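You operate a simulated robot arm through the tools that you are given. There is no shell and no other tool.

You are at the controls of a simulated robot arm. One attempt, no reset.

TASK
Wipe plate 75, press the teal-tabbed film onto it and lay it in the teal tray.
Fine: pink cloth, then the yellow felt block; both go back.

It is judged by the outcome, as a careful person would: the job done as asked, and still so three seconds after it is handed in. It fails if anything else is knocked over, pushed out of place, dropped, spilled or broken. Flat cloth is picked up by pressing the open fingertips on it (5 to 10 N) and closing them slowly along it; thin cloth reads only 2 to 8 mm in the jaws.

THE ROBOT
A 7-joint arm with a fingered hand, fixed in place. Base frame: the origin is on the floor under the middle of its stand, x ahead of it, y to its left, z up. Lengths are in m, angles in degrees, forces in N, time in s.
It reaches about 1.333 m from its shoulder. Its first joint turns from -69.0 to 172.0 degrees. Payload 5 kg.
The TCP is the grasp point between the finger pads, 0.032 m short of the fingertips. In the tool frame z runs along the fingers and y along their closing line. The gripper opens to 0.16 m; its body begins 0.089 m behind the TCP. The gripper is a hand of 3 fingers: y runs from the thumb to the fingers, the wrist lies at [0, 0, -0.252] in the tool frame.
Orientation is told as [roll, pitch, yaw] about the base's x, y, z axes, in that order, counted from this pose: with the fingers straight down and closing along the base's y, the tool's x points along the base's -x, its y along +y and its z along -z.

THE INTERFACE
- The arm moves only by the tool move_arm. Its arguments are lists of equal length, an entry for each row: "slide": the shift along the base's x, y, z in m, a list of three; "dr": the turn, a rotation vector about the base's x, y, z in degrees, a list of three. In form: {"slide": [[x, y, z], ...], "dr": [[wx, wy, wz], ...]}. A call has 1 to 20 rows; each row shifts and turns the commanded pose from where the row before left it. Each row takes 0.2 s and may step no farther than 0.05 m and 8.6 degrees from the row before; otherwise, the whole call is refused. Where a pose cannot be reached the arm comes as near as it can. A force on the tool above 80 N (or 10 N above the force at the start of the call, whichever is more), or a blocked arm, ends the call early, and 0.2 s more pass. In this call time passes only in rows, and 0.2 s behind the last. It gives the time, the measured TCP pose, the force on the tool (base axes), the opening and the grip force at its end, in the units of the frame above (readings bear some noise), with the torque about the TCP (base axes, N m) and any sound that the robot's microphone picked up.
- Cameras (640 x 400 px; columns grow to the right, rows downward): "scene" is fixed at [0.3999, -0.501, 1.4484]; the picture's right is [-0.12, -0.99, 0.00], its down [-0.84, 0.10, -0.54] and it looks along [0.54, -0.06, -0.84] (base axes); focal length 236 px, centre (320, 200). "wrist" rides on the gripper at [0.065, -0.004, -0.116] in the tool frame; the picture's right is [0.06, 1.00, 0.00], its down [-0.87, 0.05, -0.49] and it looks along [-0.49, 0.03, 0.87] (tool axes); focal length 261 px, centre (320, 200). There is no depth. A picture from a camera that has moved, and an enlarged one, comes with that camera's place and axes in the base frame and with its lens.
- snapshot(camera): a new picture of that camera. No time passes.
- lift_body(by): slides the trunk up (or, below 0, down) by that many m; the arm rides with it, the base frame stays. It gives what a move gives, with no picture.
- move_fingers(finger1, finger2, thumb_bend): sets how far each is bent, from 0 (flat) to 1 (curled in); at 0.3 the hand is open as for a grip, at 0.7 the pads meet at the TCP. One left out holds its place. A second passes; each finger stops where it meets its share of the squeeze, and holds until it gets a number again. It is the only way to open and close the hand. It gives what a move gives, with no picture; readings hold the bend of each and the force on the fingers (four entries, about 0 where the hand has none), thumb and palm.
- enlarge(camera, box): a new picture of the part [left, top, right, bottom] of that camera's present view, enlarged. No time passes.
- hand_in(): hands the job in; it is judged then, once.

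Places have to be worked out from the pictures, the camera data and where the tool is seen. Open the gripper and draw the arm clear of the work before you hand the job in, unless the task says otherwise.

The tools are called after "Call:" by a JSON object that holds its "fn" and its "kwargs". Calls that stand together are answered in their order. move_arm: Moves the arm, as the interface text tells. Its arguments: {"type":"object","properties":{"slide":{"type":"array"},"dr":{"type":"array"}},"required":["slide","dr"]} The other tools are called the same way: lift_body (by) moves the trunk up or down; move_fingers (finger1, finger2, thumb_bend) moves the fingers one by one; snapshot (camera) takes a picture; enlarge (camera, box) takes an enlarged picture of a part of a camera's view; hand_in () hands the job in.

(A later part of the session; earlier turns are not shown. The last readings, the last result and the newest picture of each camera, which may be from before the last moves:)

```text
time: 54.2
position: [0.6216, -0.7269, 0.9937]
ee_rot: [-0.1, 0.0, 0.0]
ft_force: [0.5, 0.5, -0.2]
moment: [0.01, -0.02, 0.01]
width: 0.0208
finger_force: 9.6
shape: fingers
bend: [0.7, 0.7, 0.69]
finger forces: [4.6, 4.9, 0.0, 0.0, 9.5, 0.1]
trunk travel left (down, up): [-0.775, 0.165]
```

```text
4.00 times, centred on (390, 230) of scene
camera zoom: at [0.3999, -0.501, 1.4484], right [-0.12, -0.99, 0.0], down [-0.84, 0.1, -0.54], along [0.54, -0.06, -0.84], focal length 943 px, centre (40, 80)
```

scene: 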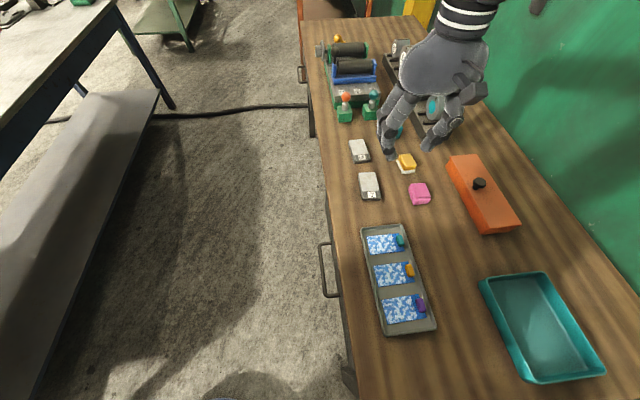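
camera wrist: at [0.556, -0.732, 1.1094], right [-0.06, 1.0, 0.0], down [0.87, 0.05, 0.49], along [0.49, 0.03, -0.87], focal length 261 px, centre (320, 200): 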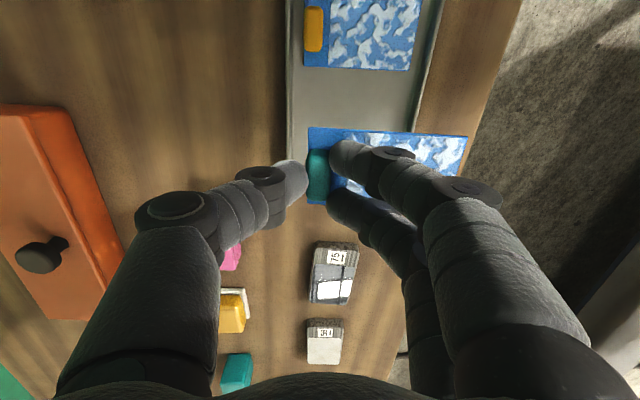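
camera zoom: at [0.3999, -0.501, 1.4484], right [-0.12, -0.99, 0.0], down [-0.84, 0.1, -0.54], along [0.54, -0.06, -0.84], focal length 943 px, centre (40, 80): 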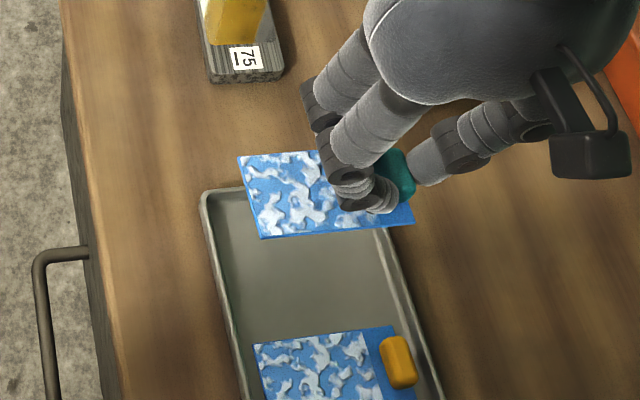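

The film is held rigidly flat. I enlarge the wrist view to measure exactly where the film sits relative to the hand.

Call:
{"fn": "enlarge", "kwargs": {"camera": "wrist", "box": [290, 110, 490, 235]}}

```text
3.20 times, centred on (390, 172) of wrist
camera zoom: at [0.556, -0.732, 1.1094], right [-0.06, 1.0, 0.0], down [0.87, 0.05, 0.49], along [0.49, 0.03, -0.87], focal length 834 px, centre (96, 288)
```

zoom: 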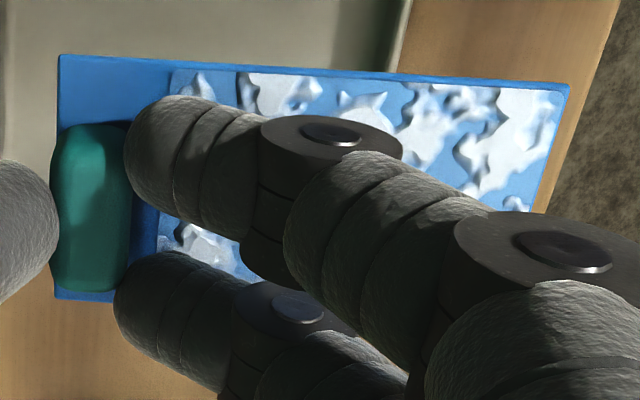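

The film's near edge is ~8 mm behind the TCP and its far edge ~83 mm ahead on the finger side. To lay it with the tab over the label end, the hand must turn −92.8° and end at about (0.773, −0.698). I rotate and translate gradually at safe height.

Call:
{"fn": "move_arm", "kwargs": {"slide": [[0.013, 0.0027, 0.002], [0.014, 0.0027, 0.002], [0.014, 0.0027, 0.002], [0.014, 0.0027, 0], [0.014, 0.0027, 0], [0.014, 0.0027, 0], [0.014, 0.0027, 0], [0.014, 0.0027, 0], [0.014, 0.0027, 0], [0.014, 0.0028, 0], [0.0128, 0.0027, 0]], "dr": [[0, 0, -8.436], [0, 0, -8.436], [0, 0, -8.436], [0, 0, -8.436], [0, 0, -8.436], [0, 0, -8.436], [0, 0, -8.436], [0, 0, -8.436], [0, 0, -8.436], [0, 0, -8.436], [0, 0, -8.44]]}}

Call:
{"fn": "snapshot", "kwargs": {"camera": "wrist"}}

Call:
{"fn": "snapshot", "kwargs": {"camera": "scene"}}

```text
time: 56.6
position: [0.7739, -0.6984, 0.9994]
ee_rot: [0.0, -0.1, -93.0]
ft_force: [-0.3, -0.1, -0.7]
moment: [-0.02, 0.02, 0.04]
width: 0.0208
finger_force: 9.6
shape: fingers
bend: [0.7, 0.7, 0.69]
finger forces: [4.5, 4.9, 0.1, 0.0, 9.5, 0.0]
trunk travel left (down, up): [-0.775, 0.165]
```

```text
taken
camera wrist: at [0.7736, -0.6338, 1.1147], right [1.0, 0.01, 0.0], down [0.01, -0.87, 0.49], along [0.0, -0.49, -0.87], focal length 261 px, centre (320, 200)
```

wrist: 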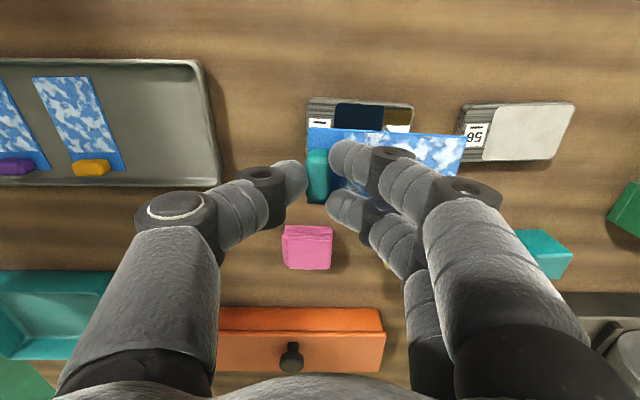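

```text
taken
```

scene: 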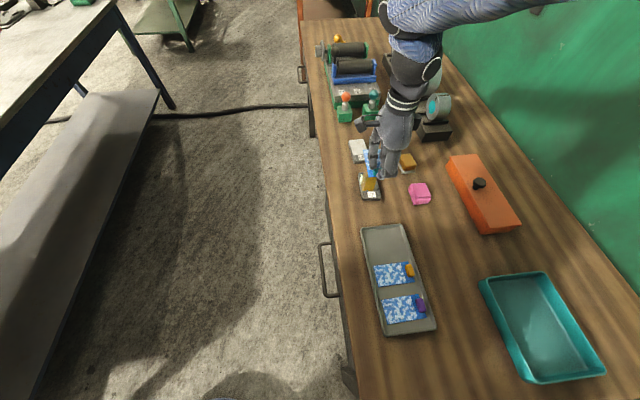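

The hand turned cleanly to −93° with the film still flat and level above the plate. I lower to ~0.93 and recheck alignment.

Call:
{"fn": "move_arm", "kwargs": {"slide": [[-0.0008, 0, -0.02], [0, 0, -0.02], [0, 0, -0.02], [0, 0, -0.01], [0, 0, 0]], "dr": [[0, 0, 0], [0, 0, 0], [0, 0, 0], [0, 0, 0], [0, 0, 0]]}}

Call:
{"fn": "snapshot", "kwargs": {"camera": "wrist"}}

Call:
{"fn": "enlarge", "kwargs": {"camera": "wrist", "box": [270, 90, 490, 230]}}

Call:
{"fn": "enlarge", "kwargs": {"camera": "scene", "box": [335, 130, 435, 215]}}

```text
time: 57.8
position: [0.7728, -0.7011, 0.9294]
ee_rot: [0.0, 0.0, -92.9]
ft_force: [0.0, 0.2, -0.3]
moment: [-0.01, -0.03, 0.0]
width: 0.0207
finger_force: 9.4
shape: fingers
bend: [0.7, 0.7, 0.69]
finger forces: [4.4, 4.9, 0.0, 0.0, 9.4, 0.0]
trunk travel left (down, up): [-0.775, 0.165]
```

```text
taken
camera wrist: at [0.7718, -0.635, 1.0455], right [1.0, 0.01, 0.0], down [0.01, -0.87, 0.49], along [0.01, -0.49, -0.87], focal length 261 px, centre (320, 200)
```

wrist: 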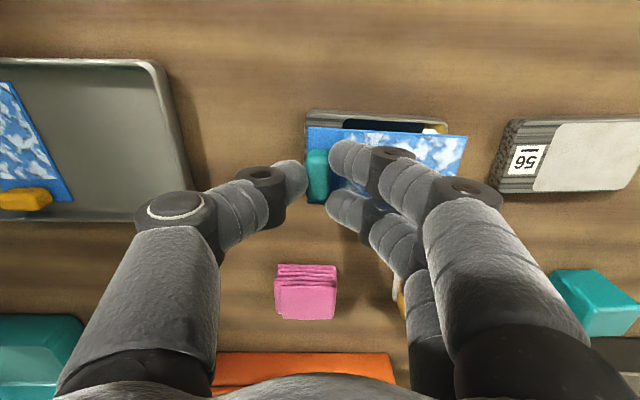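

```text
2.86 times, centred on (380, 160) of wrist
camera zoom: at [0.7718, -0.635, 1.0455], right [1.0, 0.01, 0.0], down [0.01, -0.87, 0.49], along [0.01, -0.49, -0.87], focal length 745 px, centre (149, 314)
```

zoom: 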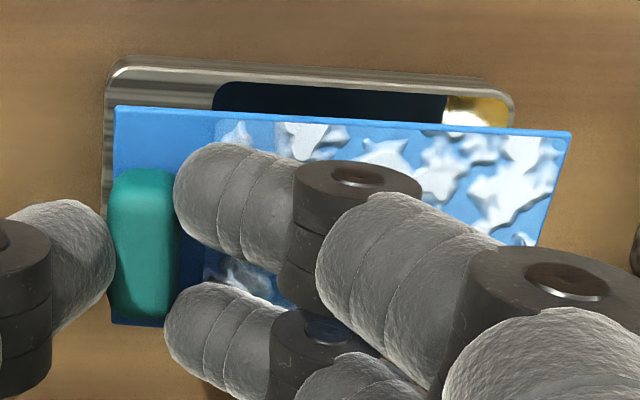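

```text
4.71 times, centred on (385, 172) of scene
camera zoom: at [0.3999, -0.501, 1.4484], right [-0.12, -0.99, 0.0], down [-0.84, 0.1, -0.54], along [0.54, -0.06, -0.84], focal length 1109 px, centre (14, 329)
```

zoom: 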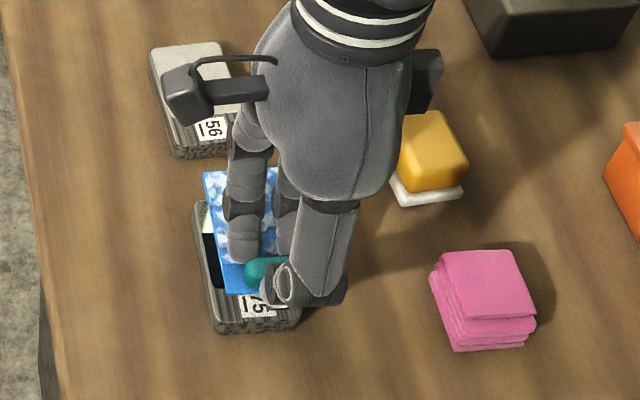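

The film lies right above the plate, about 1.5–2 mm too far toward −y by my measurement. I shift +0.0017 in y and descend gently toward contact (expected TCP z≈0.903).

Call:
{"fn": "move_arm", "kwargs": {"slide": [[0, 0.0017, -0.008], [0, 0, -0.008], [0, 0, -0.004], [0, 0, 0]], "dr": [[0, 0, 0], [0, 0, 0], [0, 0, 0], [0, 0, 0]]}}

Call:
{"fn": "enlarge", "kwargs": {"camera": "wrist", "box": [270, 90, 490, 230]}}

Call:
{"fn": "enlarge", "kwargs": {"camera": "scene", "box": [345, 150, 405, 205]}}

```text
time: 58.8
position: [0.7723, -0.6982, 0.9104]
ee_rot: [0.0, 0.0, -92.9]
ft_force: [-0.3, 0.6, 0.8]
moment: [-0.01, 0.01, -0.05]
width: 0.0208
finger_force: 9.1
shape: fingers
bend: [0.7, 0.7, 0.69]
finger forces: [4.5, 5.0, 0.0, 0.1, 9.3, 0.0]
trunk travel left (down, up): [-0.775, 0.165]
```

```text
2.86 times, centred on (380, 160) of wrist
camera zoom: at [0.7717, -0.6322, 1.0252], right [1.0, 0.01, 0.0], down [0.01, -0.87, 0.49], along [0.01, -0.49, -0.87], focal length 745 px, centre (149, 314)
```

zoom: 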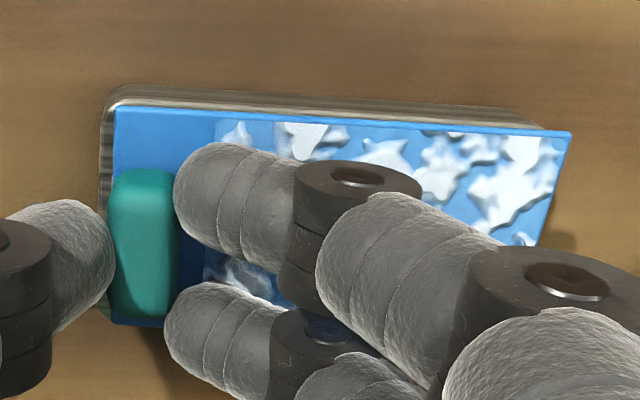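

```text
7.27 times, centred on (375, 178) of scene
camera zoom: at [0.3999, -0.501, 1.4484], right [-0.12, -0.99, 0.0], down [-0.84, 0.1, -0.54], along [0.54, -0.06, -0.84], focal length 1714 px, centre (-80, 364)
```

zoom: 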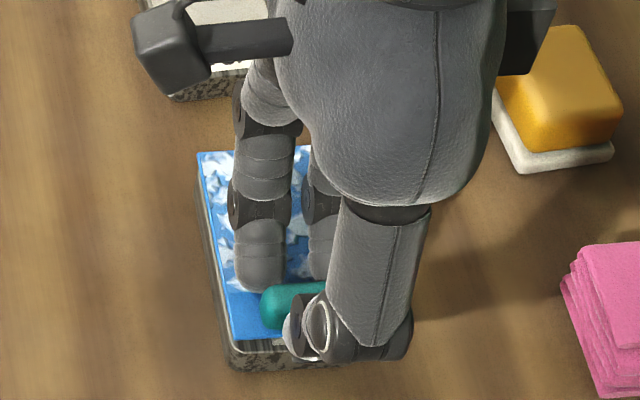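

Alignment looks good. I lower the last millimetres in small steps watching the force.

Call:
{"fn": "move_arm", "kwargs": {"slide": [[0, 0, -0.002], [0, 0, -0.002], [0, 0, 0]], "dr": [[0, 0, 0], [0, 0, 0], [0, 0, 0]]}}

Call:
{"fn": "move_arm", "kwargs": {"slide": [[0, 0, -0.001], [0, 0, 0]], "dr": [[0, 0, 0], [0, 0, 0]]}}

Call:
{"fn": "enlarge", "kwargs": {"camera": "wrist", "box": [270, 90, 490, 230]}}

```text
time: 59.6
position: [0.7714, -0.698, 0.9059]
ee_rot: [0.0, 0.0, -92.8]
ft_force: [-0.2, -1.1, 0.8]
moment: [0.01, 0.01, 0.0]
width: 0.0209
finger_force: 9.4
shape: fingers
bend: [0.7, 0.7, 0.69]
finger forces: [4.6, 5.0, 0.1, 0.1, 9.5, 0.0]
trunk travel left (down, up): [-0.775, 0.165]
```

```text
time: 60.2
position: [0.771, -0.6967, 0.9048]
ee_rot: [0.0, -0.1, -92.9]
ft_force: [-0.3, -0.3, 4.6]
moment: [-0.01, 0.03, -0.05]
width: 0.0207
finger_force: 10.4
shape: fingers
bend: [0.7, 0.7, 0.69]
finger forces: [5.2, 5.8, 0.1, 0.0, 10.2, 0.0]
trunk travel left (down, up): [-0.775, 0.165]
```

```text
2.86 times, centred on (380, 160) of wrist
camera zoom: at [0.771, -0.632, 1.0201], right [1.0, 0.01, 0.0], down [0.01, -0.87, 0.49], along [0.01, -0.49, -0.87], focal length 745 px, centre (149, 314)
```

zoom: 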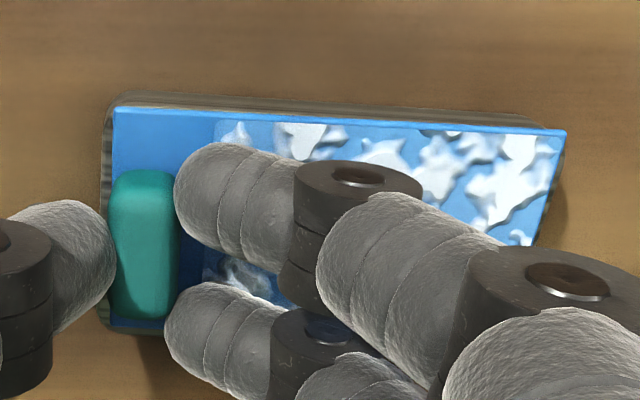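

Contact is 4.6 N. The film edge is flush with the plate's +y side and leaves ~2 mm at −y, so I lift 2 mm, shift −1.2 mm in y, and set it down again.

Call:
{"fn": "move_arm", "kwargs": {"slide": [[0, 0, 0.0025], [0, -0.0012, 0], [0, 0, -0.0015], [0, 0, -0.001], [0, 0, 0]], "dr": [[0, 0, 0], [0, 0, 0], [0, 0, 0], [0, 0, 0], [0, 0, 0]]}}

Call:
{"fn": "enlarge", "kwargs": {"camera": "wrist", "box": [270, 90, 490, 230]}}

Call:
{"fn": "enlarge", "kwargs": {"camera": "scene", "box": [345, 150, 405, 205]}}

```text
time: 61.4
position: [0.7721, -0.6974, 0.9044]
ee_rot: [0.0, 0.0, -92.9]
ft_force: [-1.6, -1.1, 7.0]
moment: [-0.01, 0.06, -0.01]
width: 0.0203
finger_force: 11.2
shape: fingers
bend: [0.7, 0.7, 0.69]
finger forces: [5.3, 5.7, 0.0, 0.0, 10.7, 0.0]
trunk travel left (down, up): [-0.775, 0.165]
```

```text
2.86 times, centred on (380, 160) of wrist
camera zoom: at [0.7717, -0.6329, 1.0197], right [1.0, 0.01, 0.0], down [0.01, -0.87, 0.49], along [0.01, -0.49, -0.87], focal length 745 px, centre (149, 314)
```

zoom: 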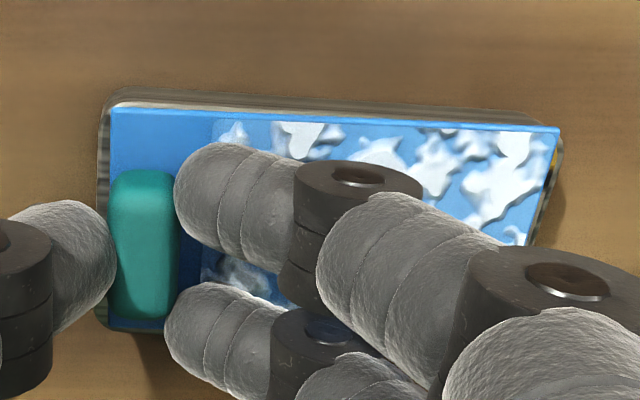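

```text
7.27 times, centred on (375, 178) of scene
camera zoom: at [0.3999, -0.501, 1.4484], right [-0.12, -0.99, 0.0], down [-0.84, 0.1, -0.54], along [0.54, -0.06, -0.84], focal length 1714 px, centre (-80, 364)
```

zoom: 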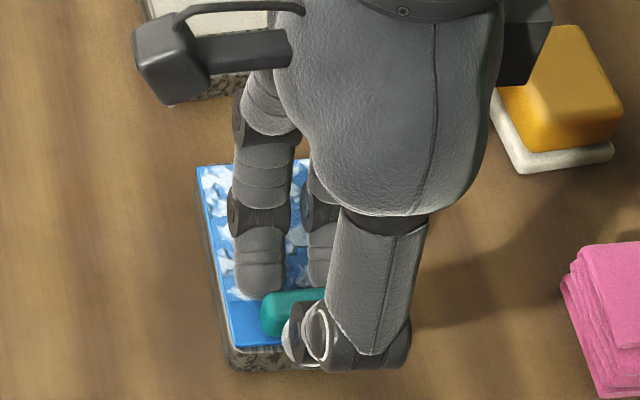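

The film now sits flat on the plate with small margins all round. I release the tab slightly first, then lift straight off before opening further.

Call:
{"fn": "move_fingers", "kwargs": {"finger1": 0.655, "finger2": 0.655, "thumb_bend": 0.655}}

Call:
{"fn": "enlarge", "kwargs": {"camera": "wrist", "box": [270, 90, 490, 230]}}

```text
time: 62.4
position: [0.7724, -0.6984, 0.9047]
ee_rot: [0.0, -0.1, -92.9]
ft_force: [-0.5, -0.4, 5.4]
moment: [0.0, -0.06, -0.05]
width: 0.0266
finger_force: 2.8
shape: fingers
bend: [0.66, 0.66, 0.65]
finger forces: [2.6, 2.6, 0.0, 0.0, 0.1, 0.0]
trunk travel left (down, up): [-0.775, 0.165]
```

```text
2.86 times, centred on (380, 160) of wrist
camera zoom: at [0.7716, -0.6328, 1.0195], right [1.0, 0.01, 0.0], down [0.01, -0.87, 0.49], along [0.01, -0.49, -0.87], focal length 745 px, centre (149, 314)
```

zoom: 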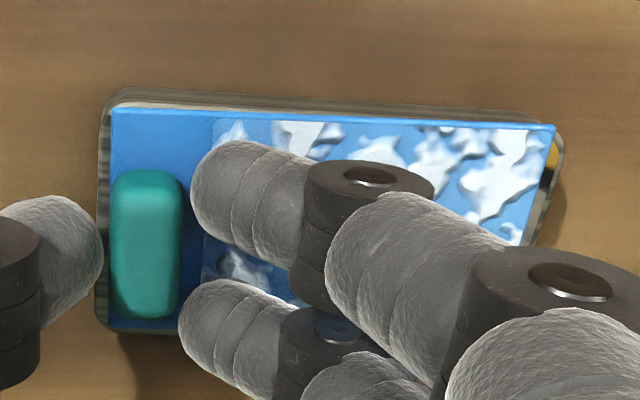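

The thumb has released; the fingers only rest on the film surface. I lift straight up.

Call:
{"fn": "move_arm", "kwargs": {"slide": [[0, 0, 0.003], [0, 0, 0.005], [0, 0, 0.01], [0, 0, 0.02], [0, 0, 0.02], [0, 0.0, 0.02]], "dr": [[0, 0, 0], [0, 0, 0], [0, 0, 0], [0, 0, 0], [0, 0, 0], [0, 0, 0]]}}

Call:
{"fn": "snapshot", "kwargs": {"camera": "wrist"}}

Call:
{"fn": "enlarge", "kwargs": {"camera": "wrist", "box": [280, 80, 480, 210]}}

Call:
{"fn": "enlarge", "kwargs": {"camera": "scene", "box": [345, 150, 405, 205]}}

```text
time: 63.8
position: [0.7731, -0.6972, 0.9814]
ee_rot: [0.0, 0.1, -92.8]
ft_force: [1.2, 0.6, -0.5]
moment: [-0.01, -0.01, -0.02]
width: 0.0284
finger_force: 0.1
shape: fingers
bend: [0.65, 0.65, 0.65]
finger forces: [0.1, 0.0, 0.1, 0.1, 0.0, 0.1]
trunk travel left (down, up): [-0.775, 0.165]
```

```text
taken
camera wrist: at [0.7719, -0.6331, 1.0972], right [1.0, 0.01, 0.0], down [0.01, -0.87, 0.49], along [0.01, -0.49, -0.87], focal length 261 px, centre (320, 200)
```

wrist: 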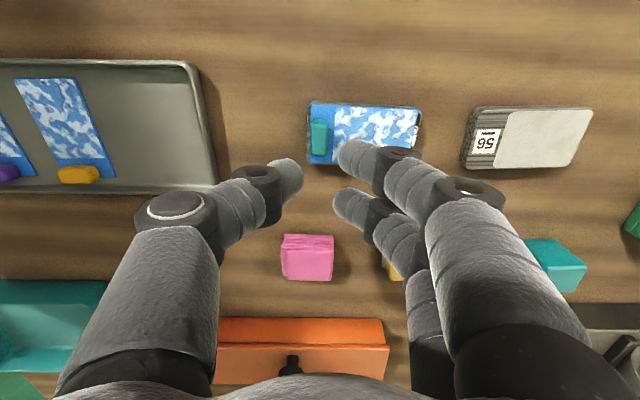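

```text
3.08 times, centred on (380, 145) of wrist
camera zoom: at [0.7719, -0.6331, 1.0972], right [1.0, 0.01, 0.0], down [0.01, -0.87, 0.49], along [0.01, -0.49, -0.87], focal length 802 px, centre (135, 369)
```

zoom: 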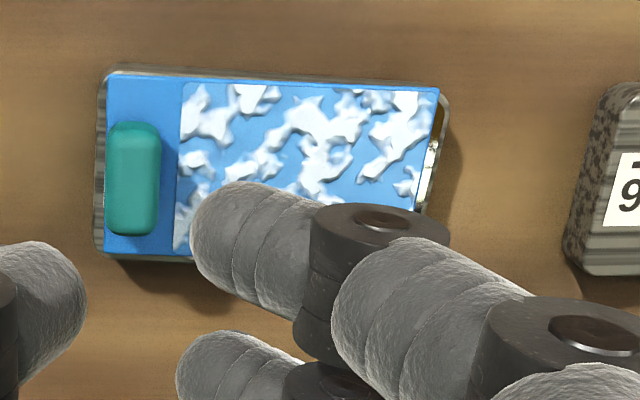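

```text
7.27 times, centred on (375, 178) of scene
camera zoom: at [0.3999, -0.501, 1.4484], right [-0.12, -0.99, 0.0], down [-0.84, 0.1, -0.54], along [0.54, -0.06, -0.84], focal length 1714 px, centre (-80, 364)
```

zoom: 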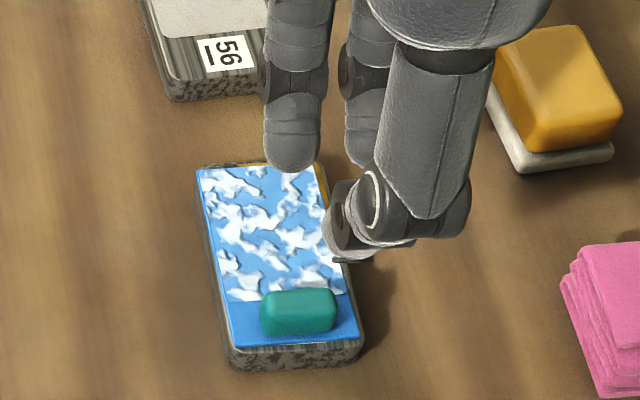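

The film lies flat on plate 75 with even margins, tab at the label end. Next is the felt block (centre ≈(0.878, −0.842), yaw ≈+3.5°): I raise, turn the hand back by ~96° and open the fingers over it.

Call:
{"fn": "move_arm", "kwargs": {"slide": [[0, 0, 0.02], [0, -0.005, 0.02], [0.005, -0.01, 0.01], [0.01, -0.013, 0], [0.01, -0.013, 0], [0.01, -0.013, 0], [0.01, -0.013, 0], [0.01, -0.013, 0], [0.01, -0.013, 0], [0.01, -0.013, 0], [0.015, -0.019, 0], [0.015, -0.019, 0]], "dr": [[0, 0, 8.03], [0, 0, 8.03], [0, 0, 8.03], [0, 0, 8.03], [0, 0, 8.03], [0, 0, 8.03], [0, 0, 8.03], [0, 0, 8.03], [0, 0, 8.03], [0, 0, 8.03], [0, 0, 8.03], [0, 0, 8.03]]}}

Call:
{"fn": "move_fingers", "kwargs": {"finger1": 0.5, "finger2": 0.5, "thumb_bend": 0.5}}

Call:
{"fn": "snapshot", "kwargs": {"camera": "wrist"}}

Call:
{"fn": "enlarge", "kwargs": {"camera": "scene", "box": [330, 130, 430, 210]}}

```text
time: 66.4
position: [0.8605, -0.8319, 1.0415]
ee_rot: [0.0, -0.1, 3.8]
ft_force: [-0.4, 0.1, -0.7]
moment: [-0.02, -0.06, 0.01]
width: 0.0284
finger_force: 0.1
shape: fingers
bend: [0.65, 0.65, 0.65]
finger forces: [0.1, 0.0, 0.0, 0.0, 0.1, 0.0]
out of reach, approached as far as the arm can: row 12
trunk travel left (down, up): [-0.775, 0.165]
```

```text
time: 67.4
position: [0.8593, -0.8324, 1.0398]
ee_rot: [0.0, 0.1, 3.5]
ft_force: [0.0, 0.4, 1.4]
moment: [-0.03, -0.01, -0.04]
width: 0.0865
finger_force: 0.1
shape: fingers
bend: [0.5, 0.5, 0.5]
finger forces: [0.0, 0.0, 0.1, 0.1, 0.0, 0.0]
trunk travel left (down, up): [-0.775, 0.165]
```

```text
taken
camera wrist: at [0.7955, -0.8411, 1.1557], right [-0.12, 0.99, 0.0], down [0.86, 0.11, 0.49], along [0.49, 0.06, -0.87], focal length 261 px, centre (320, 200)
```

wrist: 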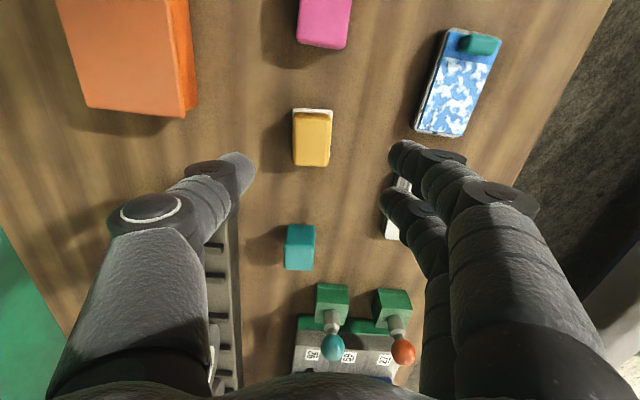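

```text
5.00 times, centred on (380, 170) of scene
camera zoom: at [0.3999, -0.501, 1.4484], right [-0.12, -0.99, 0.0], down [-0.84, 0.1, -0.54], along [0.54, -0.06, -0.84], focal length 1178 px, centre (20, 350)
```

zoom: 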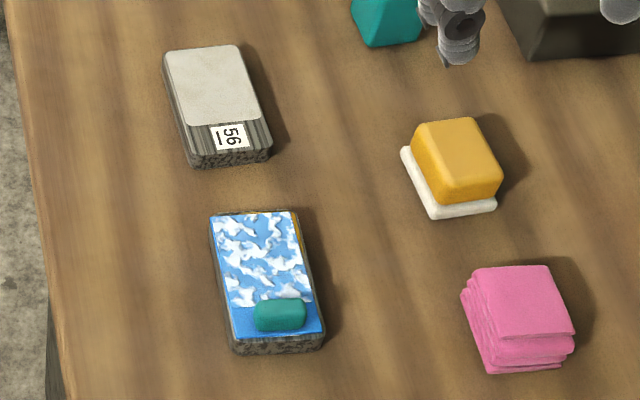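

The last bit of that move was at the edge of the arm's reach (the hand stopped ~2 cm short). Everything else is undisturbed. I lower the trunk by 5 cm, with the hand riding down to ~0.99 and still well clear, to bring the shoulder closer.

Call:
{"fn": "lift_body", "kwargs": {"by": -0.05}}

Call:
{"fn": "move_arm", "kwargs": {"slide": [[0.003, -0.001, 0], [0, 0, 0]], "dr": [[0, 0, 0], [0, 0, 0]]}}

```text
time: 68.3
position: [0.8604, -0.8318, 0.9907]
ee_rot: [0.0, 0.0, 3.5]
ft_force: [-0.4, -0.4, 0.2]
moment: [0.02, -0.02, -0.02]
width: 0.0867
finger_force: 0.1
shape: fingers
bend: [0.5, 0.5, 0.5]
finger forces: [0.0, 0.0, 0.0, 0.0, 0.0, 0.0]
trunk travel left (down, up): [-0.725, 0.215]
```

```text
time: 68.9
position: [0.864, -0.8345, 0.9902]
ee_rot: [-0.1, 0.0, 3.5]
ft_force: [0.7, 0.8, -0.8]
moment: [0.0, -0.02, 0.0]
width: 0.0868
finger_force: 0.0
shape: fingers
bend: [0.5, 0.5, 0.5]
finger forces: [0.0, 0.0, 0.0, 0.0, 0.0, 0.0]
trunk travel left (down, up): [-0.725, 0.215]
```

Now it moves outward without a reach warning. I continue to the block centre (0.878, −0.842).

Call:
{"fn": "move_arm", "kwargs": {"slide": [[0.007, -0.004, 0], [0.007, -0.0035, 0], [0, 0, 0]], "dr": [[0, 0, 0], [0, 0, 0], [0, 0, 0]]}}

Call:
{"fn": "enlarge", "kwargs": {"camera": "wrist", "box": [250, 80, 390, 220]}}

```text
time: 69.7
position: [0.8696, -0.8387, 0.9903]
ee_rot: [0.0, 0.0, 3.6]
ft_force: [-0.7, -0.3, 0.7]
moment: [0.01, 0.02, 0.02]
width: 0.0864
finger_force: 0.1
shape: fingers
bend: [0.5, 0.5, 0.5]
finger forces: [0.1, 0.0, 0.0, 0.0, 0.0, 0.1]
out of reach, approached as far as the arm can: row 2
trunk travel left (down, up): [-0.725, 0.215]
```

```text
2.86 times, centred on (320, 150) of wrist
camera zoom: at [0.8056, -0.8466, 1.1054], right [-0.12, 0.99, 0.0], down [0.86, 0.11, 0.49], along [0.49, 0.06, -0.87], focal length 745 px, centre (320, 343)
```

zoom: 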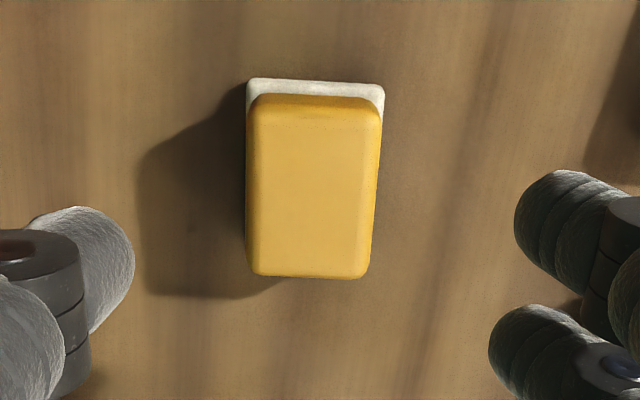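

At z≈0.99 the reach still ends ~8 mm short, apparently because the shoulder is high. I raise the hand 10 cm and lower the trunk by 10 cm so the shoulder comes down while the hand stays at the same height.

Call:
{"fn": "move_arm", "kwargs": {"slide": [[0, 0, 0.03], [0, 0, 0.035], [0, 0, 0.035]], "dr": [[0, 0, 0], [0, 0, 0], [0, 0, 0]]}}

Call:
{"fn": "lift_body", "kwargs": {"by": -0.1}}

Call:
{"fn": "snapshot", "kwargs": {"camera": "scene"}}

```text
time: 70.5
position: [0.8677, -0.8375, 1.091]
ee_rot: [0.0, 0.0, 3.5]
ft_force: [-0.2, 0.3, 0.2]
moment: [0.0, -0.01, -0.01]
width: 0.0868
finger_force: 0.0
shape: fingers
bend: [0.5, 0.5, 0.5]
finger forces: [0.0, 0.1, 0.0, 0.0, 0.0, 0.0]
trunk travel left (down, up): [-0.725, 0.215]
```

```text
time: 71.8
position: [0.8693, -0.8373, 0.9908]
ee_rot: [0.0, 0.0, 3.5]
ft_force: [0.0, -1.0, 0.7]
moment: [0.0, -0.02, -0.02]
width: 0.0868
finger_force: 0.0
shape: fingers
bend: [0.5, 0.5, 0.5]
finger forces: [0.0, 0.1, 0.1, 0.0, 0.0, 0.0]
trunk travel left (down, up): [-0.625, 0.315]
```

```text
taken
```

scene: 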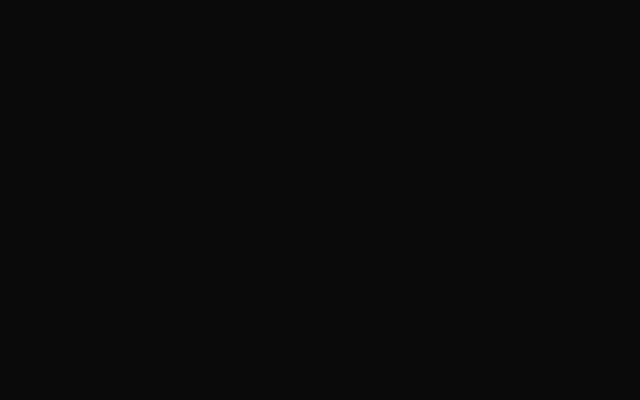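

The scene camera is now covered by an arm link (black picture), but the wrist camera still works. I move to the block centre and check.

Call:
{"fn": "move_arm", "kwargs": {"slide": [[0.005, -0.002, 0], [0.004, -0.002, 0], [0, 0, 0]], "dr": [[0, 0, 0], [0, 0, 0], [0, 0, 0]]}}

Call:
{"fn": "snapshot", "kwargs": {"camera": "wrist"}}

Call:
{"fn": "enlarge", "kwargs": {"camera": "wrist", "box": [250, 80, 390, 220]}}

```text
time: 72.7
position: [0.8789, -0.8417, 0.99]
ee_rot: [0.0, 0.0, 3.5]
ft_force: [-0.2, 1.0, 0.6]
moment: [-0.03, 0.01, 0.02]
width: 0.0866
finger_force: 0.0
shape: fingers
bend: [0.5, 0.5, 0.5]
finger forces: [0.0, 0.1, 0.1, 0.0, 0.1, 0.1]
trunk travel left (down, up): [-0.625, 0.315]
```

```text
taken
camera wrist: at [0.8135, -0.851, 1.105], right [-0.12, 0.99, 0.0], down [0.86, 0.11, 0.49], along [0.49, 0.06, -0.87], focal length 261 px, centre (320, 200)
```

wrist: 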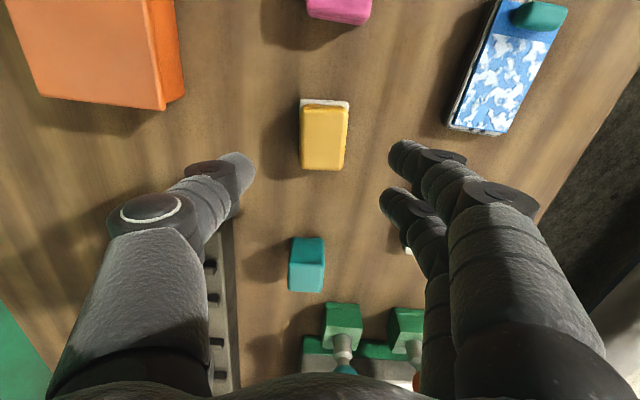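

```text
2.86 times, centred on (320, 150) of wrist
camera zoom: at [0.8135, -0.851, 1.105], right [-0.12, 0.99, 0.0], down [0.86, 0.11, 0.49], along [0.49, 0.06, -0.87], focal length 745 px, centre (320, 343)
```

zoom: 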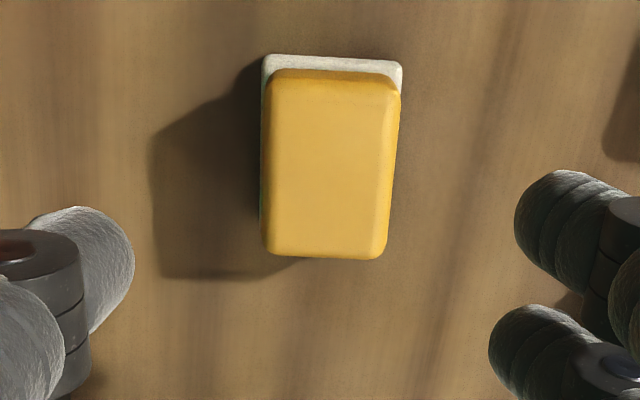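

The hand is centred over the felt block with yaw matched, with clear space on both sides (orange box edge ≈ y −0.953). I descend to straddle it with the tips about 16 mm above the bench.

Call:
{"fn": "move_arm", "kwargs": {"slide": [[0, 0, -0.02], [0, 0, -0.02], [0, 0, -0.02], [0, 0, -0.015], [0, 0, -0.008], [0, 0, 0]], "dr": [[0, 0, 0], [0, 0, 0], [0, 0, 0], [0, 0, 0], [0, 0, 0], [0, 0, 0]]}}

Call:
{"fn": "snapshot", "kwargs": {"camera": "wrist"}}

```text
time: 74.0
position: [0.878, -0.8436, 0.9061]
ee_rot: [0.1, 0.0, 3.5]
ft_force: [-0.1, -0.6, -0.2]
moment: [0.01, 0.0, 0.0]
width: 0.0866
finger_force: 0.0
shape: fingers
bend: [0.5, 0.5, 0.5]
finger forces: [0.1, 0.1, 0.0, 0.1, 0.0, 0.0]
trunk travel left (down, up): [-0.625, 0.315]
```

```text
taken
camera wrist: at [0.813, -0.8513, 1.0224], right [-0.12, 0.99, 0.0], down [0.86, 0.11, 0.49], along [0.49, 0.06, -0.87], focal length 261 px, centre (320, 200)
```

wrist: 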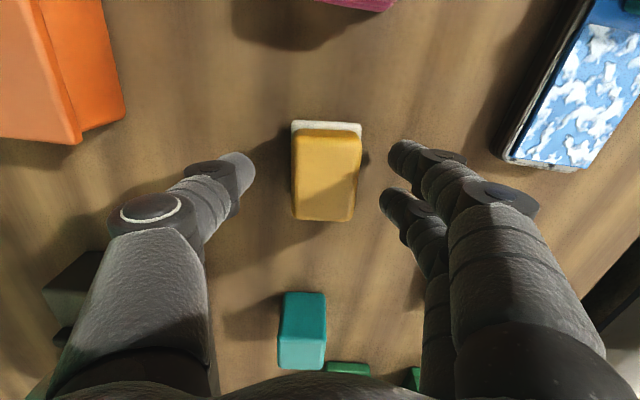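

The block is centred between the digits with no contact. I close slowly.

Call:
{"fn": "move_fingers", "kwargs": {"finger1": 0.58, "finger2": 0.58, "thumb_bend": 0.58}}

Call:
{"fn": "move_fingers", "kwargs": {"finger1": 0.62, "finger2": 0.62, "thumb_bend": 0.62}}

Call:
{"fn": "snapshot", "kwargs": {"camera": "wrist"}}

```text
time: 75.0
position: [0.8775, -0.843, 0.9065]
ee_rot: [0.0, 0.0, 3.5]
ft_force: [-1.1, -0.3, -0.3]
moment: [0.01, 0.0, -0.01]
width: 0.0596
finger_force: 0.1
shape: fingers
bend: [0.57, 0.57, 0.57]
finger forces: [0.1, 0.0, 0.0, 0.0, 0.0, 0.1]
trunk travel left (down, up): [-0.625, 0.315]
```

```text
time: 76.0
position: [0.8779, -0.8414, 0.9075]
ee_rot: [0.0, -0.1, 3.5]
ft_force: [0.1, 0.8, 0.2]
moment: [0.02, -0.03, 0.0]
width: 0.0503
finger_force: 4.9
shape: fingers
bend: [0.59, 0.59, 0.6]
finger forces: [2.5, 2.5, 0.0, 0.0, 4.9, 0.0]
trunk travel left (down, up): [-0.625, 0.315]
```

```text
taken
camera wrist: at [0.813, -0.8512, 1.0225], right [-0.12, 0.99, 0.0], down [0.86, 0.11, 0.49], along [0.49, 0.06, -0.87], focal length 261 px, centre (320, 200)
```

wrist: 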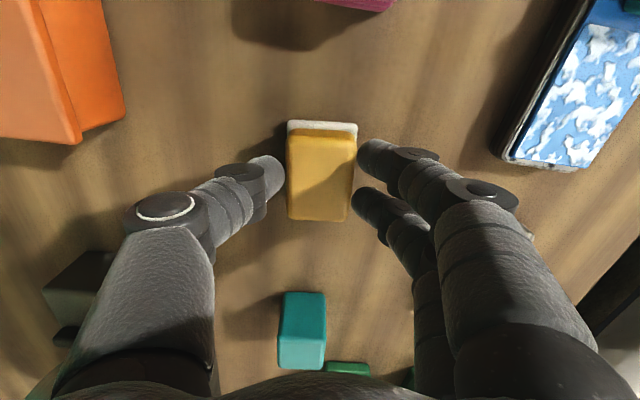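

The block is gripped at 0.050 m, having shifted about 2 mm toward −y, which I'll correct on return. I tighten for a firm hold and lift.

Call:
{"fn": "move_fingers", "kwargs": {"finger1": 0.67, "finger2": 0.67, "thumb_bend": 0.67}}

Call:
{"fn": "move_arm", "kwargs": {"slide": [[0, 0, 0.006], [0, 0, 0.01], [0, 0, 0.015], [0, 0, 0.015], [0, 0, 0.01]], "dr": [[0, 0, 0], [0, 0, 0], [0, 0, 0], [0, 0, 0], [0, 0, 0]]}}

Call:
{"fn": "snapshot", "kwargs": {"camera": "wrist"}}

```text
time: 77.0
position: [0.8784, -0.8421, 0.9076]
ee_rot: [0.0, 0.0, 3.5]
ft_force: [-0.1, 0.0, -0.4]
moment: [0.01, 0.0, 0.0]
width: 0.0491
finger_force: 13.9
shape: fingers
bend: [0.61, 0.61, 0.63]
finger forces: [6.6, 6.8, 0.1, 0.0, 13.5, 0.1]
trunk travel left (down, up): [-0.625, 0.315]
```

```text
time: 78.2
position: [0.8782, -0.843, 0.9621]
ee_rot: [0.0, 0.0, 3.5]
ft_force: [0.0, -0.2, -0.2]
moment: [-0.05, 0.01, 0.0]
width: 0.0489
finger_force: 13.5
shape: fingers
bend: [0.61, 0.61, 0.63]
finger forces: [6.7, 6.9, 0.0, 0.0, 13.4, 0.0]
trunk travel left (down, up): [-0.625, 0.315]
```

```text
taken
camera wrist: at [0.813, -0.8504, 1.0783], right [-0.12, 0.99, 0.0], down [0.86, 0.11, 0.49], along [0.49, 0.06, -0.87], focal length 261 px, centre (320, 200)
```

wrist: 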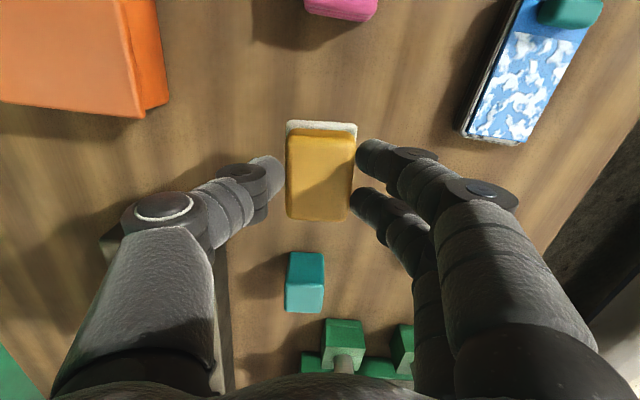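

The block lifts with its white felt sole attached. I carry it over to the film-covered plate, turning −6° to match the plate.

Call:
{"fn": "move_arm", "kwargs": {"slide": [[0, 0, 0.02], [-0.011, 0.028, 0.01], [-0.011, 0.028, 0], [-0.011, 0.028, 0], [-0.011, 0.029, 0], [-0.012, 0.0295, 0], [0, 0, -0.015], [0, 0, -0.015]], "dr": [[0, 0, 0], [0, 0, -1.2], [0, 0, -1.2], [0, 0, -1.2], [0, 0, -1.2], [0, 0, -1.3], [0, 0, 0], [0, 0, 0]]}}

Call:
{"fn": "snapshot", "kwargs": {"camera": "wrist"}}

Call:
{"fn": "snapshot", "kwargs": {"camera": "scene"}}

```text
time: 80.0
position: [0.8217, -0.7009, 0.9628]
ee_rot: [0.0, 0.1, -2.6]
ft_force: [0.0, -0.5, -1.1]
moment: [0.0, 0.02, 0.04]
width: 0.0491
finger_force: 13.1
shape: fingers
bend: [0.61, 0.61, 0.63]
finger forces: [6.7, 6.7, 0.0, 0.0, 13.5, 0.1]
trunk travel left (down, up): [-0.625, 0.315]
```

```text
taken
camera wrist: at [0.7565, -0.7014, 1.0786], right [-0.02, 1.0, 0.0], down [0.87, 0.02, 0.49], along [0.49, 0.01, -0.87], focal length 261 px, centre (320, 200)
```

wrist: 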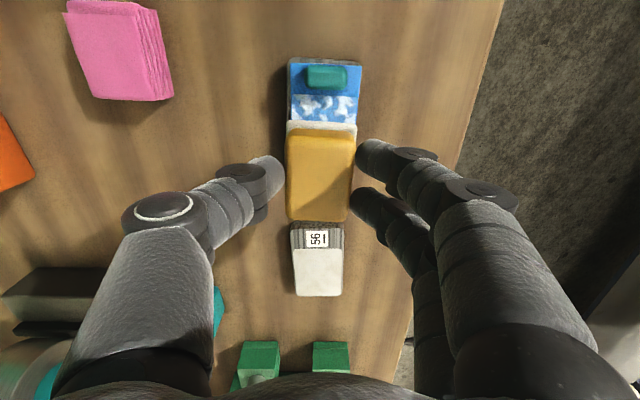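

```text
taken
```

scene: 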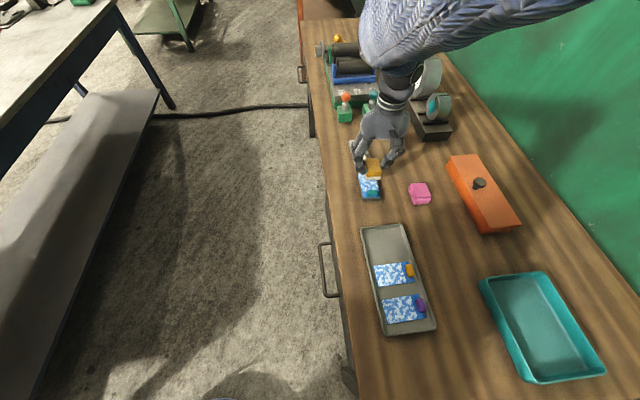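

Both cameras see again, and the block is above the film's patterned area. I lower to just above contact and check clearance to the tab.

Call:
{"fn": "move_arm", "kwargs": {"slide": [[0, 0, -0.015], [0, 0, -0.012], [0, 0, -0.006], [0, 0, 0]], "dr": [[0, 0, 0], [0, 0, 0], [0, 0, 0], [0, 0, 0]]}}

Call:
{"fn": "enlarge", "kwargs": {"camera": "wrist", "box": [250, 20, 390, 230]}}

Call:
{"fn": "enlarge", "kwargs": {"camera": "scene", "box": [340, 130, 420, 205]}}

```text
time: 81.0
position: [0.8215, -0.699, 0.9292]
ee_rot: [0.0, 0.0, -2.6]
ft_force: [0.0, -1.1, -1.0]
moment: [-0.01, 0.02, -0.01]
width: 0.0489
finger_force: 13.3
shape: fingers
bend: [0.61, 0.61, 0.63]
finger forces: [6.7, 6.8, 0.0, 0.0, 13.5, 0.0]
trunk travel left (down, up): [-0.625, 0.315]
```

```text
1.90 times, centred on (320, 125) of wrist
camera zoom: at [0.7565, -0.7009, 1.0457], right [-0.02, 1.0, 0.0], down [0.87, 0.01, 0.49], along [0.49, 0.01, -0.87], focal length 496 px, centre (320, 343)
```

zoom: 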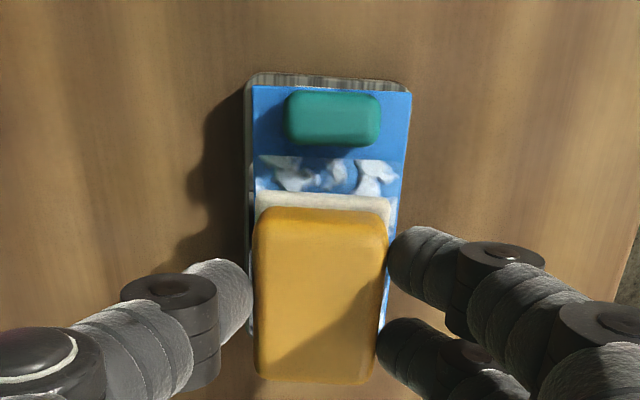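

```text
5.33 times, centred on (380, 168) of scene
camera zoom: at [0.3999, -0.501, 1.4484], right [-0.12, -0.99, 0.0], down [-0.84, 0.1, -0.54], along [0.54, -0.06, -0.84], focal length 1257 px, centre (0, 373)
```

zoom: 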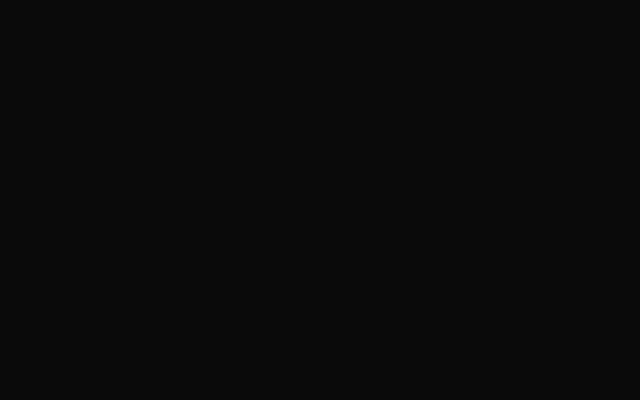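

The block is well aligned with the film and ~2 cm clear of the tab. I lower in small steps to contact.

Call:
{"fn": "move_arm", "kwargs": {"slide": [[0, 0, -0.003], [0, 0, -0.002], [0, 0, 0]], "dr": [[0, 0, 0], [0, 0, 0], [0, 0, 0]]}}

Call:
{"fn": "move_arm", "kwargs": {"slide": [[0, 0, -0.001], [0, 0, 0]], "dr": [[0, 0, 0], [0, 0, 0]]}}

Call:
{"fn": "move_arm", "kwargs": {"slide": [[0, 0, -0.001], [0, 0, 0]], "dr": [[0, 0, 0], [0, 0, 0]]}}

```text
time: 81.8
position: [0.8222, -0.6993, 0.9246]
ee_rot: [0.0, -0.1, -2.7]
ft_force: [0.5, 0.1, -0.3]
moment: [0.0, 0.01, -0.01]
width: 0.0488
finger_force: 13.4
shape: fingers
bend: [0.61, 0.61, 0.63]
finger forces: [6.7, 6.8, 0.1, 0.0, 13.6, 0.1]
trunk travel left (down, up): [-0.625, 0.315]
```

```text
time: 82.5
position: [0.8206, -0.6996, 0.9234]
ee_rot: [0.0, 0.0, -2.6]
ft_force: [0.6, 0.1, 2.2]
moment: [-0.04, -0.02, 0.01]
width: 0.049
finger_force: 13.8
shape: fingers
bend: [0.61, 0.61, 0.63]
finger forces: [7.1, 7.3, 0.0, 0.0, 14.1, 0.1]
trunk travel left (down, up): [-0.625, 0.315]
```

```text
time: 83.0
position: [0.8214, -0.6982, 0.9244]
ee_rot: [-0.1, 0.1, -2.6]
ft_force: [0.1, 0.0, 5.8]
moment: [-0.16, -0.04, 0.02]
width: 0.0489
finger_force: 14.6
shape: fingers
bend: [0.61, 0.61, 0.63]
finger forces: [7.1, 7.4, 0.0, 0.1, 14.8, 0.0]
trunk travel left (down, up): [-0.625, 0.315]
```

Contact at 5.8 N. I press a bit more straight down (~10 N), hold, and then look at the visible part of the film.

Call:
{"fn": "move_arm", "kwargs": {"slide": [[0, 0, -0.001], [0, 0, 0], [0, 0, 0]], "dr": [[0, 0, 0], [0, 0, 0], [0, 0, 0]]}}

Call:
{"fn": "enlarge", "kwargs": {"camera": "wrist", "box": [250, 20, 390, 230]}}

```text
time: 83.8
position: [0.8203, -0.6988, 0.9236]
ee_rot: [0.0, -0.2, -2.5]
ft_force: [0.2, -0.8, 9.9]
moment: [-0.14, 0.0, 0.02]
width: 0.049
finger_force: 15.1
shape: fingers
bend: [0.61, 0.61, 0.63]
finger forces: [7.5, 7.9, 0.0, 0.0, 15.4, 0.0]
trunk travel left (down, up): [-0.625, 0.315]
```

```text
1.90 times, centred on (320, 125) of wrist
camera zoom: at [0.7562, -0.7002, 1.0387], right [-0.02, 1.0, 0.0], down [0.87, 0.02, 0.49], along [0.49, 0.01, -0.87], focal length 496 px, centre (320, 343)
```

zoom: 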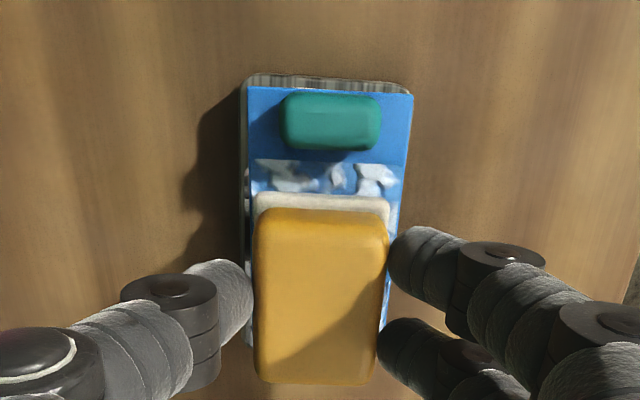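

The pressure is ~10 N, and the film stays aligned. I stroke slowly toward +x to see how the pattern responds under the felt.

Call:
{"fn": "move_arm", "kwargs": {"slide": [[0.006, -0.0003, 0], [0.006, -0.0003, 0], [0.006, -0.0003, 0], [0.006, -0.0003, 0]], "dr": [[0, 0, 0], [0, 0, 0], [0, 0, 0], [0, 0, 0]]}}

Call:
{"fn": "enlarge", "kwargs": {"camera": "wrist", "box": [250, 0, 390, 210]}}

Call:
{"fn": "snapshot", "kwargs": {"camera": "scene"}}

```text
time: 84.8
position: [0.8444, -0.6997, 0.9231]
ee_rot: [0.0, 0.0, -2.7]
ft_force: [-3.6, -0.6, 10.8]
moment: [-0.11, 0.1, -0.02]
width: 0.0488
finger_force: 15.7
shape: fingers
bend: [0.61, 0.61, 0.64]
finger forces: [7.8, 7.7, 0.0, 0.0, 15.5, 0.0]
trunk travel left (down, up): [-0.625, 0.315]
```

```text
1.90 times, centred on (320, 105) of wrist
camera zoom: at [0.7796, -0.7011, 1.0386], right [-0.02, 1.0, 0.0], down [0.87, 0.01, 0.49], along [0.49, 0.01, -0.87], focal length 496 px, centre (320, 381)
```

zoom: 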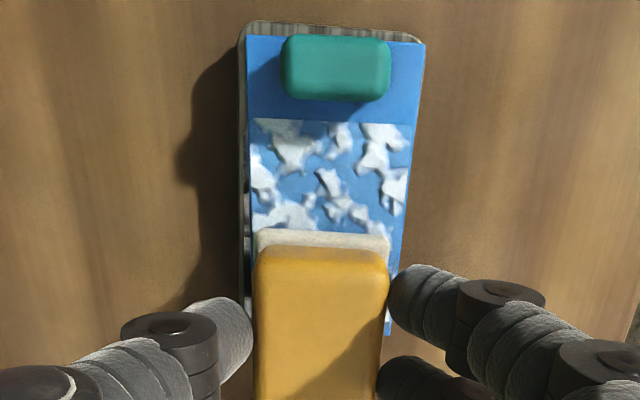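

```text
taken
```

scene: 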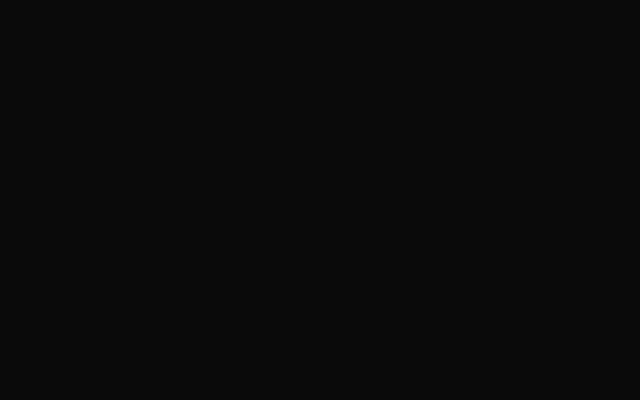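

The film hasn't shifted under the felt. I make several overlapping passes back and forth, shifted ±4 mm sideways to reach the edges, staying clear of the tab.

Call:
{"fn": "move_arm", "kwargs": {"slide": [[0, 0.004, 0], [-0.0066, 0.0003, 0], [-0.0066, 0.0003, 0], [-0.0066, 0.0003, 0], [-0.0066, 0.0003, 0], [-0.0066, 0.0003, 0], [0, -0.004, 0], [0.0065, -0.0003, 0], [0.0065, -0.0003, 0], [0.0065, -0.0003, 0], [0.0065, -0.0003, 0], [0.0065, -0.0003, 0], [0.0065, -0.0003, 0], [0, -0.004, 0], [-0.0065, 0.0003, 0], [-0.0065, 0.0003, 0], [-0.0065, 0.0003, 0], [-0.0065, 0.0003, 0], [-0.0065, 0.0003, 0], [-0.0065, 0.0003, 0]], "dr": [[0, 0, 0], [0, 0, 0], [0, 0, 0], [0, 0, 0], [0, 0, 0], [0, 0, 0], [0, 0, 0], [0, 0, 0], [0, 0, 0], [0, 0, 0], [0, 0, 0], [0, 0, 0], [0, 0, 0], [0, 0, 0], [0, 0, 0], [0, 0, 0], [0, 0, 0], [0, 0, 0], [0, 0, 0], [0, 0, 0]]}}

Call:
{"fn": "enlarge", "kwargs": {"camera": "wrist", "box": [250, 20, 390, 230]}}

```text
time: 89.0
position: [0.813, -0.7028, 0.9224]
ee_rot: [-0.1, 0.0, -2.6]
ft_force: [2.2, -0.3, 10.7]
moment: [-0.05, -0.06, 0.04]
width: 0.0485
finger_force: 16.0
shape: fingers
bend: [0.62, 0.61, 0.64]
finger forces: [7.7, 8.1, 0.0, 0.1, 15.8, 0.1]
trunk travel left (down, up): [-0.625, 0.315]
```

```text
1.90 times, centred on (320, 125) of wrist
camera zoom: at [0.7473, -0.7045, 1.0379], right [-0.02, 1.0, 0.0], down [0.87, 0.01, 0.49], along [0.49, 0.01, -0.87], focal length 496 px, centre (320, 343)
```

zoom: 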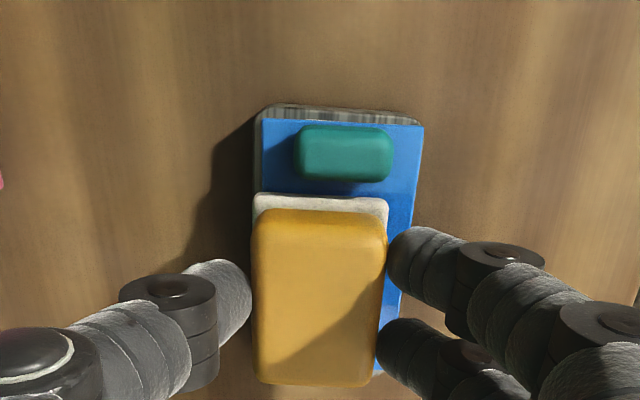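

The exposed right strip of the film is now smooth blue with no white patches. I stroke back along +x to press the remaining part and view the result.

Call:
{"fn": "move_arm", "kwargs": {"slide": [[0, 0.002, 0], [0.0065, -0.0003, 0], [0.0065, -0.0003, 0], [0.0065, -0.0003, 0], [0.0065, -0.0003, 0], [0.0065, -0.0003, 0], [0.0065, -0.0003, 0]], "dr": [[0, 0, 0], [0, 0, 0], [0, 0, 0], [0, 0, 0], [0, 0, 0], [0, 0, 0], [0, 0, 0]]}}

Call:
{"fn": "enlarge", "kwargs": {"camera": "wrist", "box": [250, 0, 390, 210]}}

```text
time: 90.7
position: [0.8504, -0.7013, 0.9228]
ee_rot: [0.0, 0.0, -2.6]
ft_force: [-0.7, -0.6, 4.9]
moment: [-0.06, 0.05, -0.01]
width: 0.0487
finger_force: 15.4
shape: fingers
bend: [0.62, 0.62, 0.64]
finger forces: [7.7, 7.4, 0.1, 0.0, 14.8, 0.0]
trunk travel left (down, up): [-0.625, 0.315]
```

```text
1.90 times, centred on (320, 105) of wrist
camera zoom: at [0.7859, -0.7033, 1.0381], right [-0.02, 1.0, 0.0], down [0.87, 0.01, 0.49], along [0.49, 0.01, -0.87], focal length 496 px, centre (320, 381)
```

zoom: 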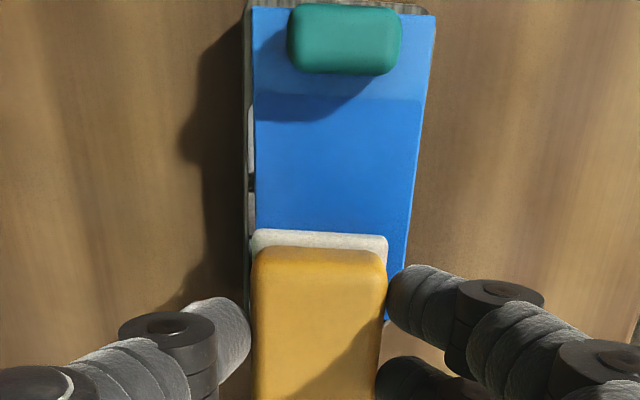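

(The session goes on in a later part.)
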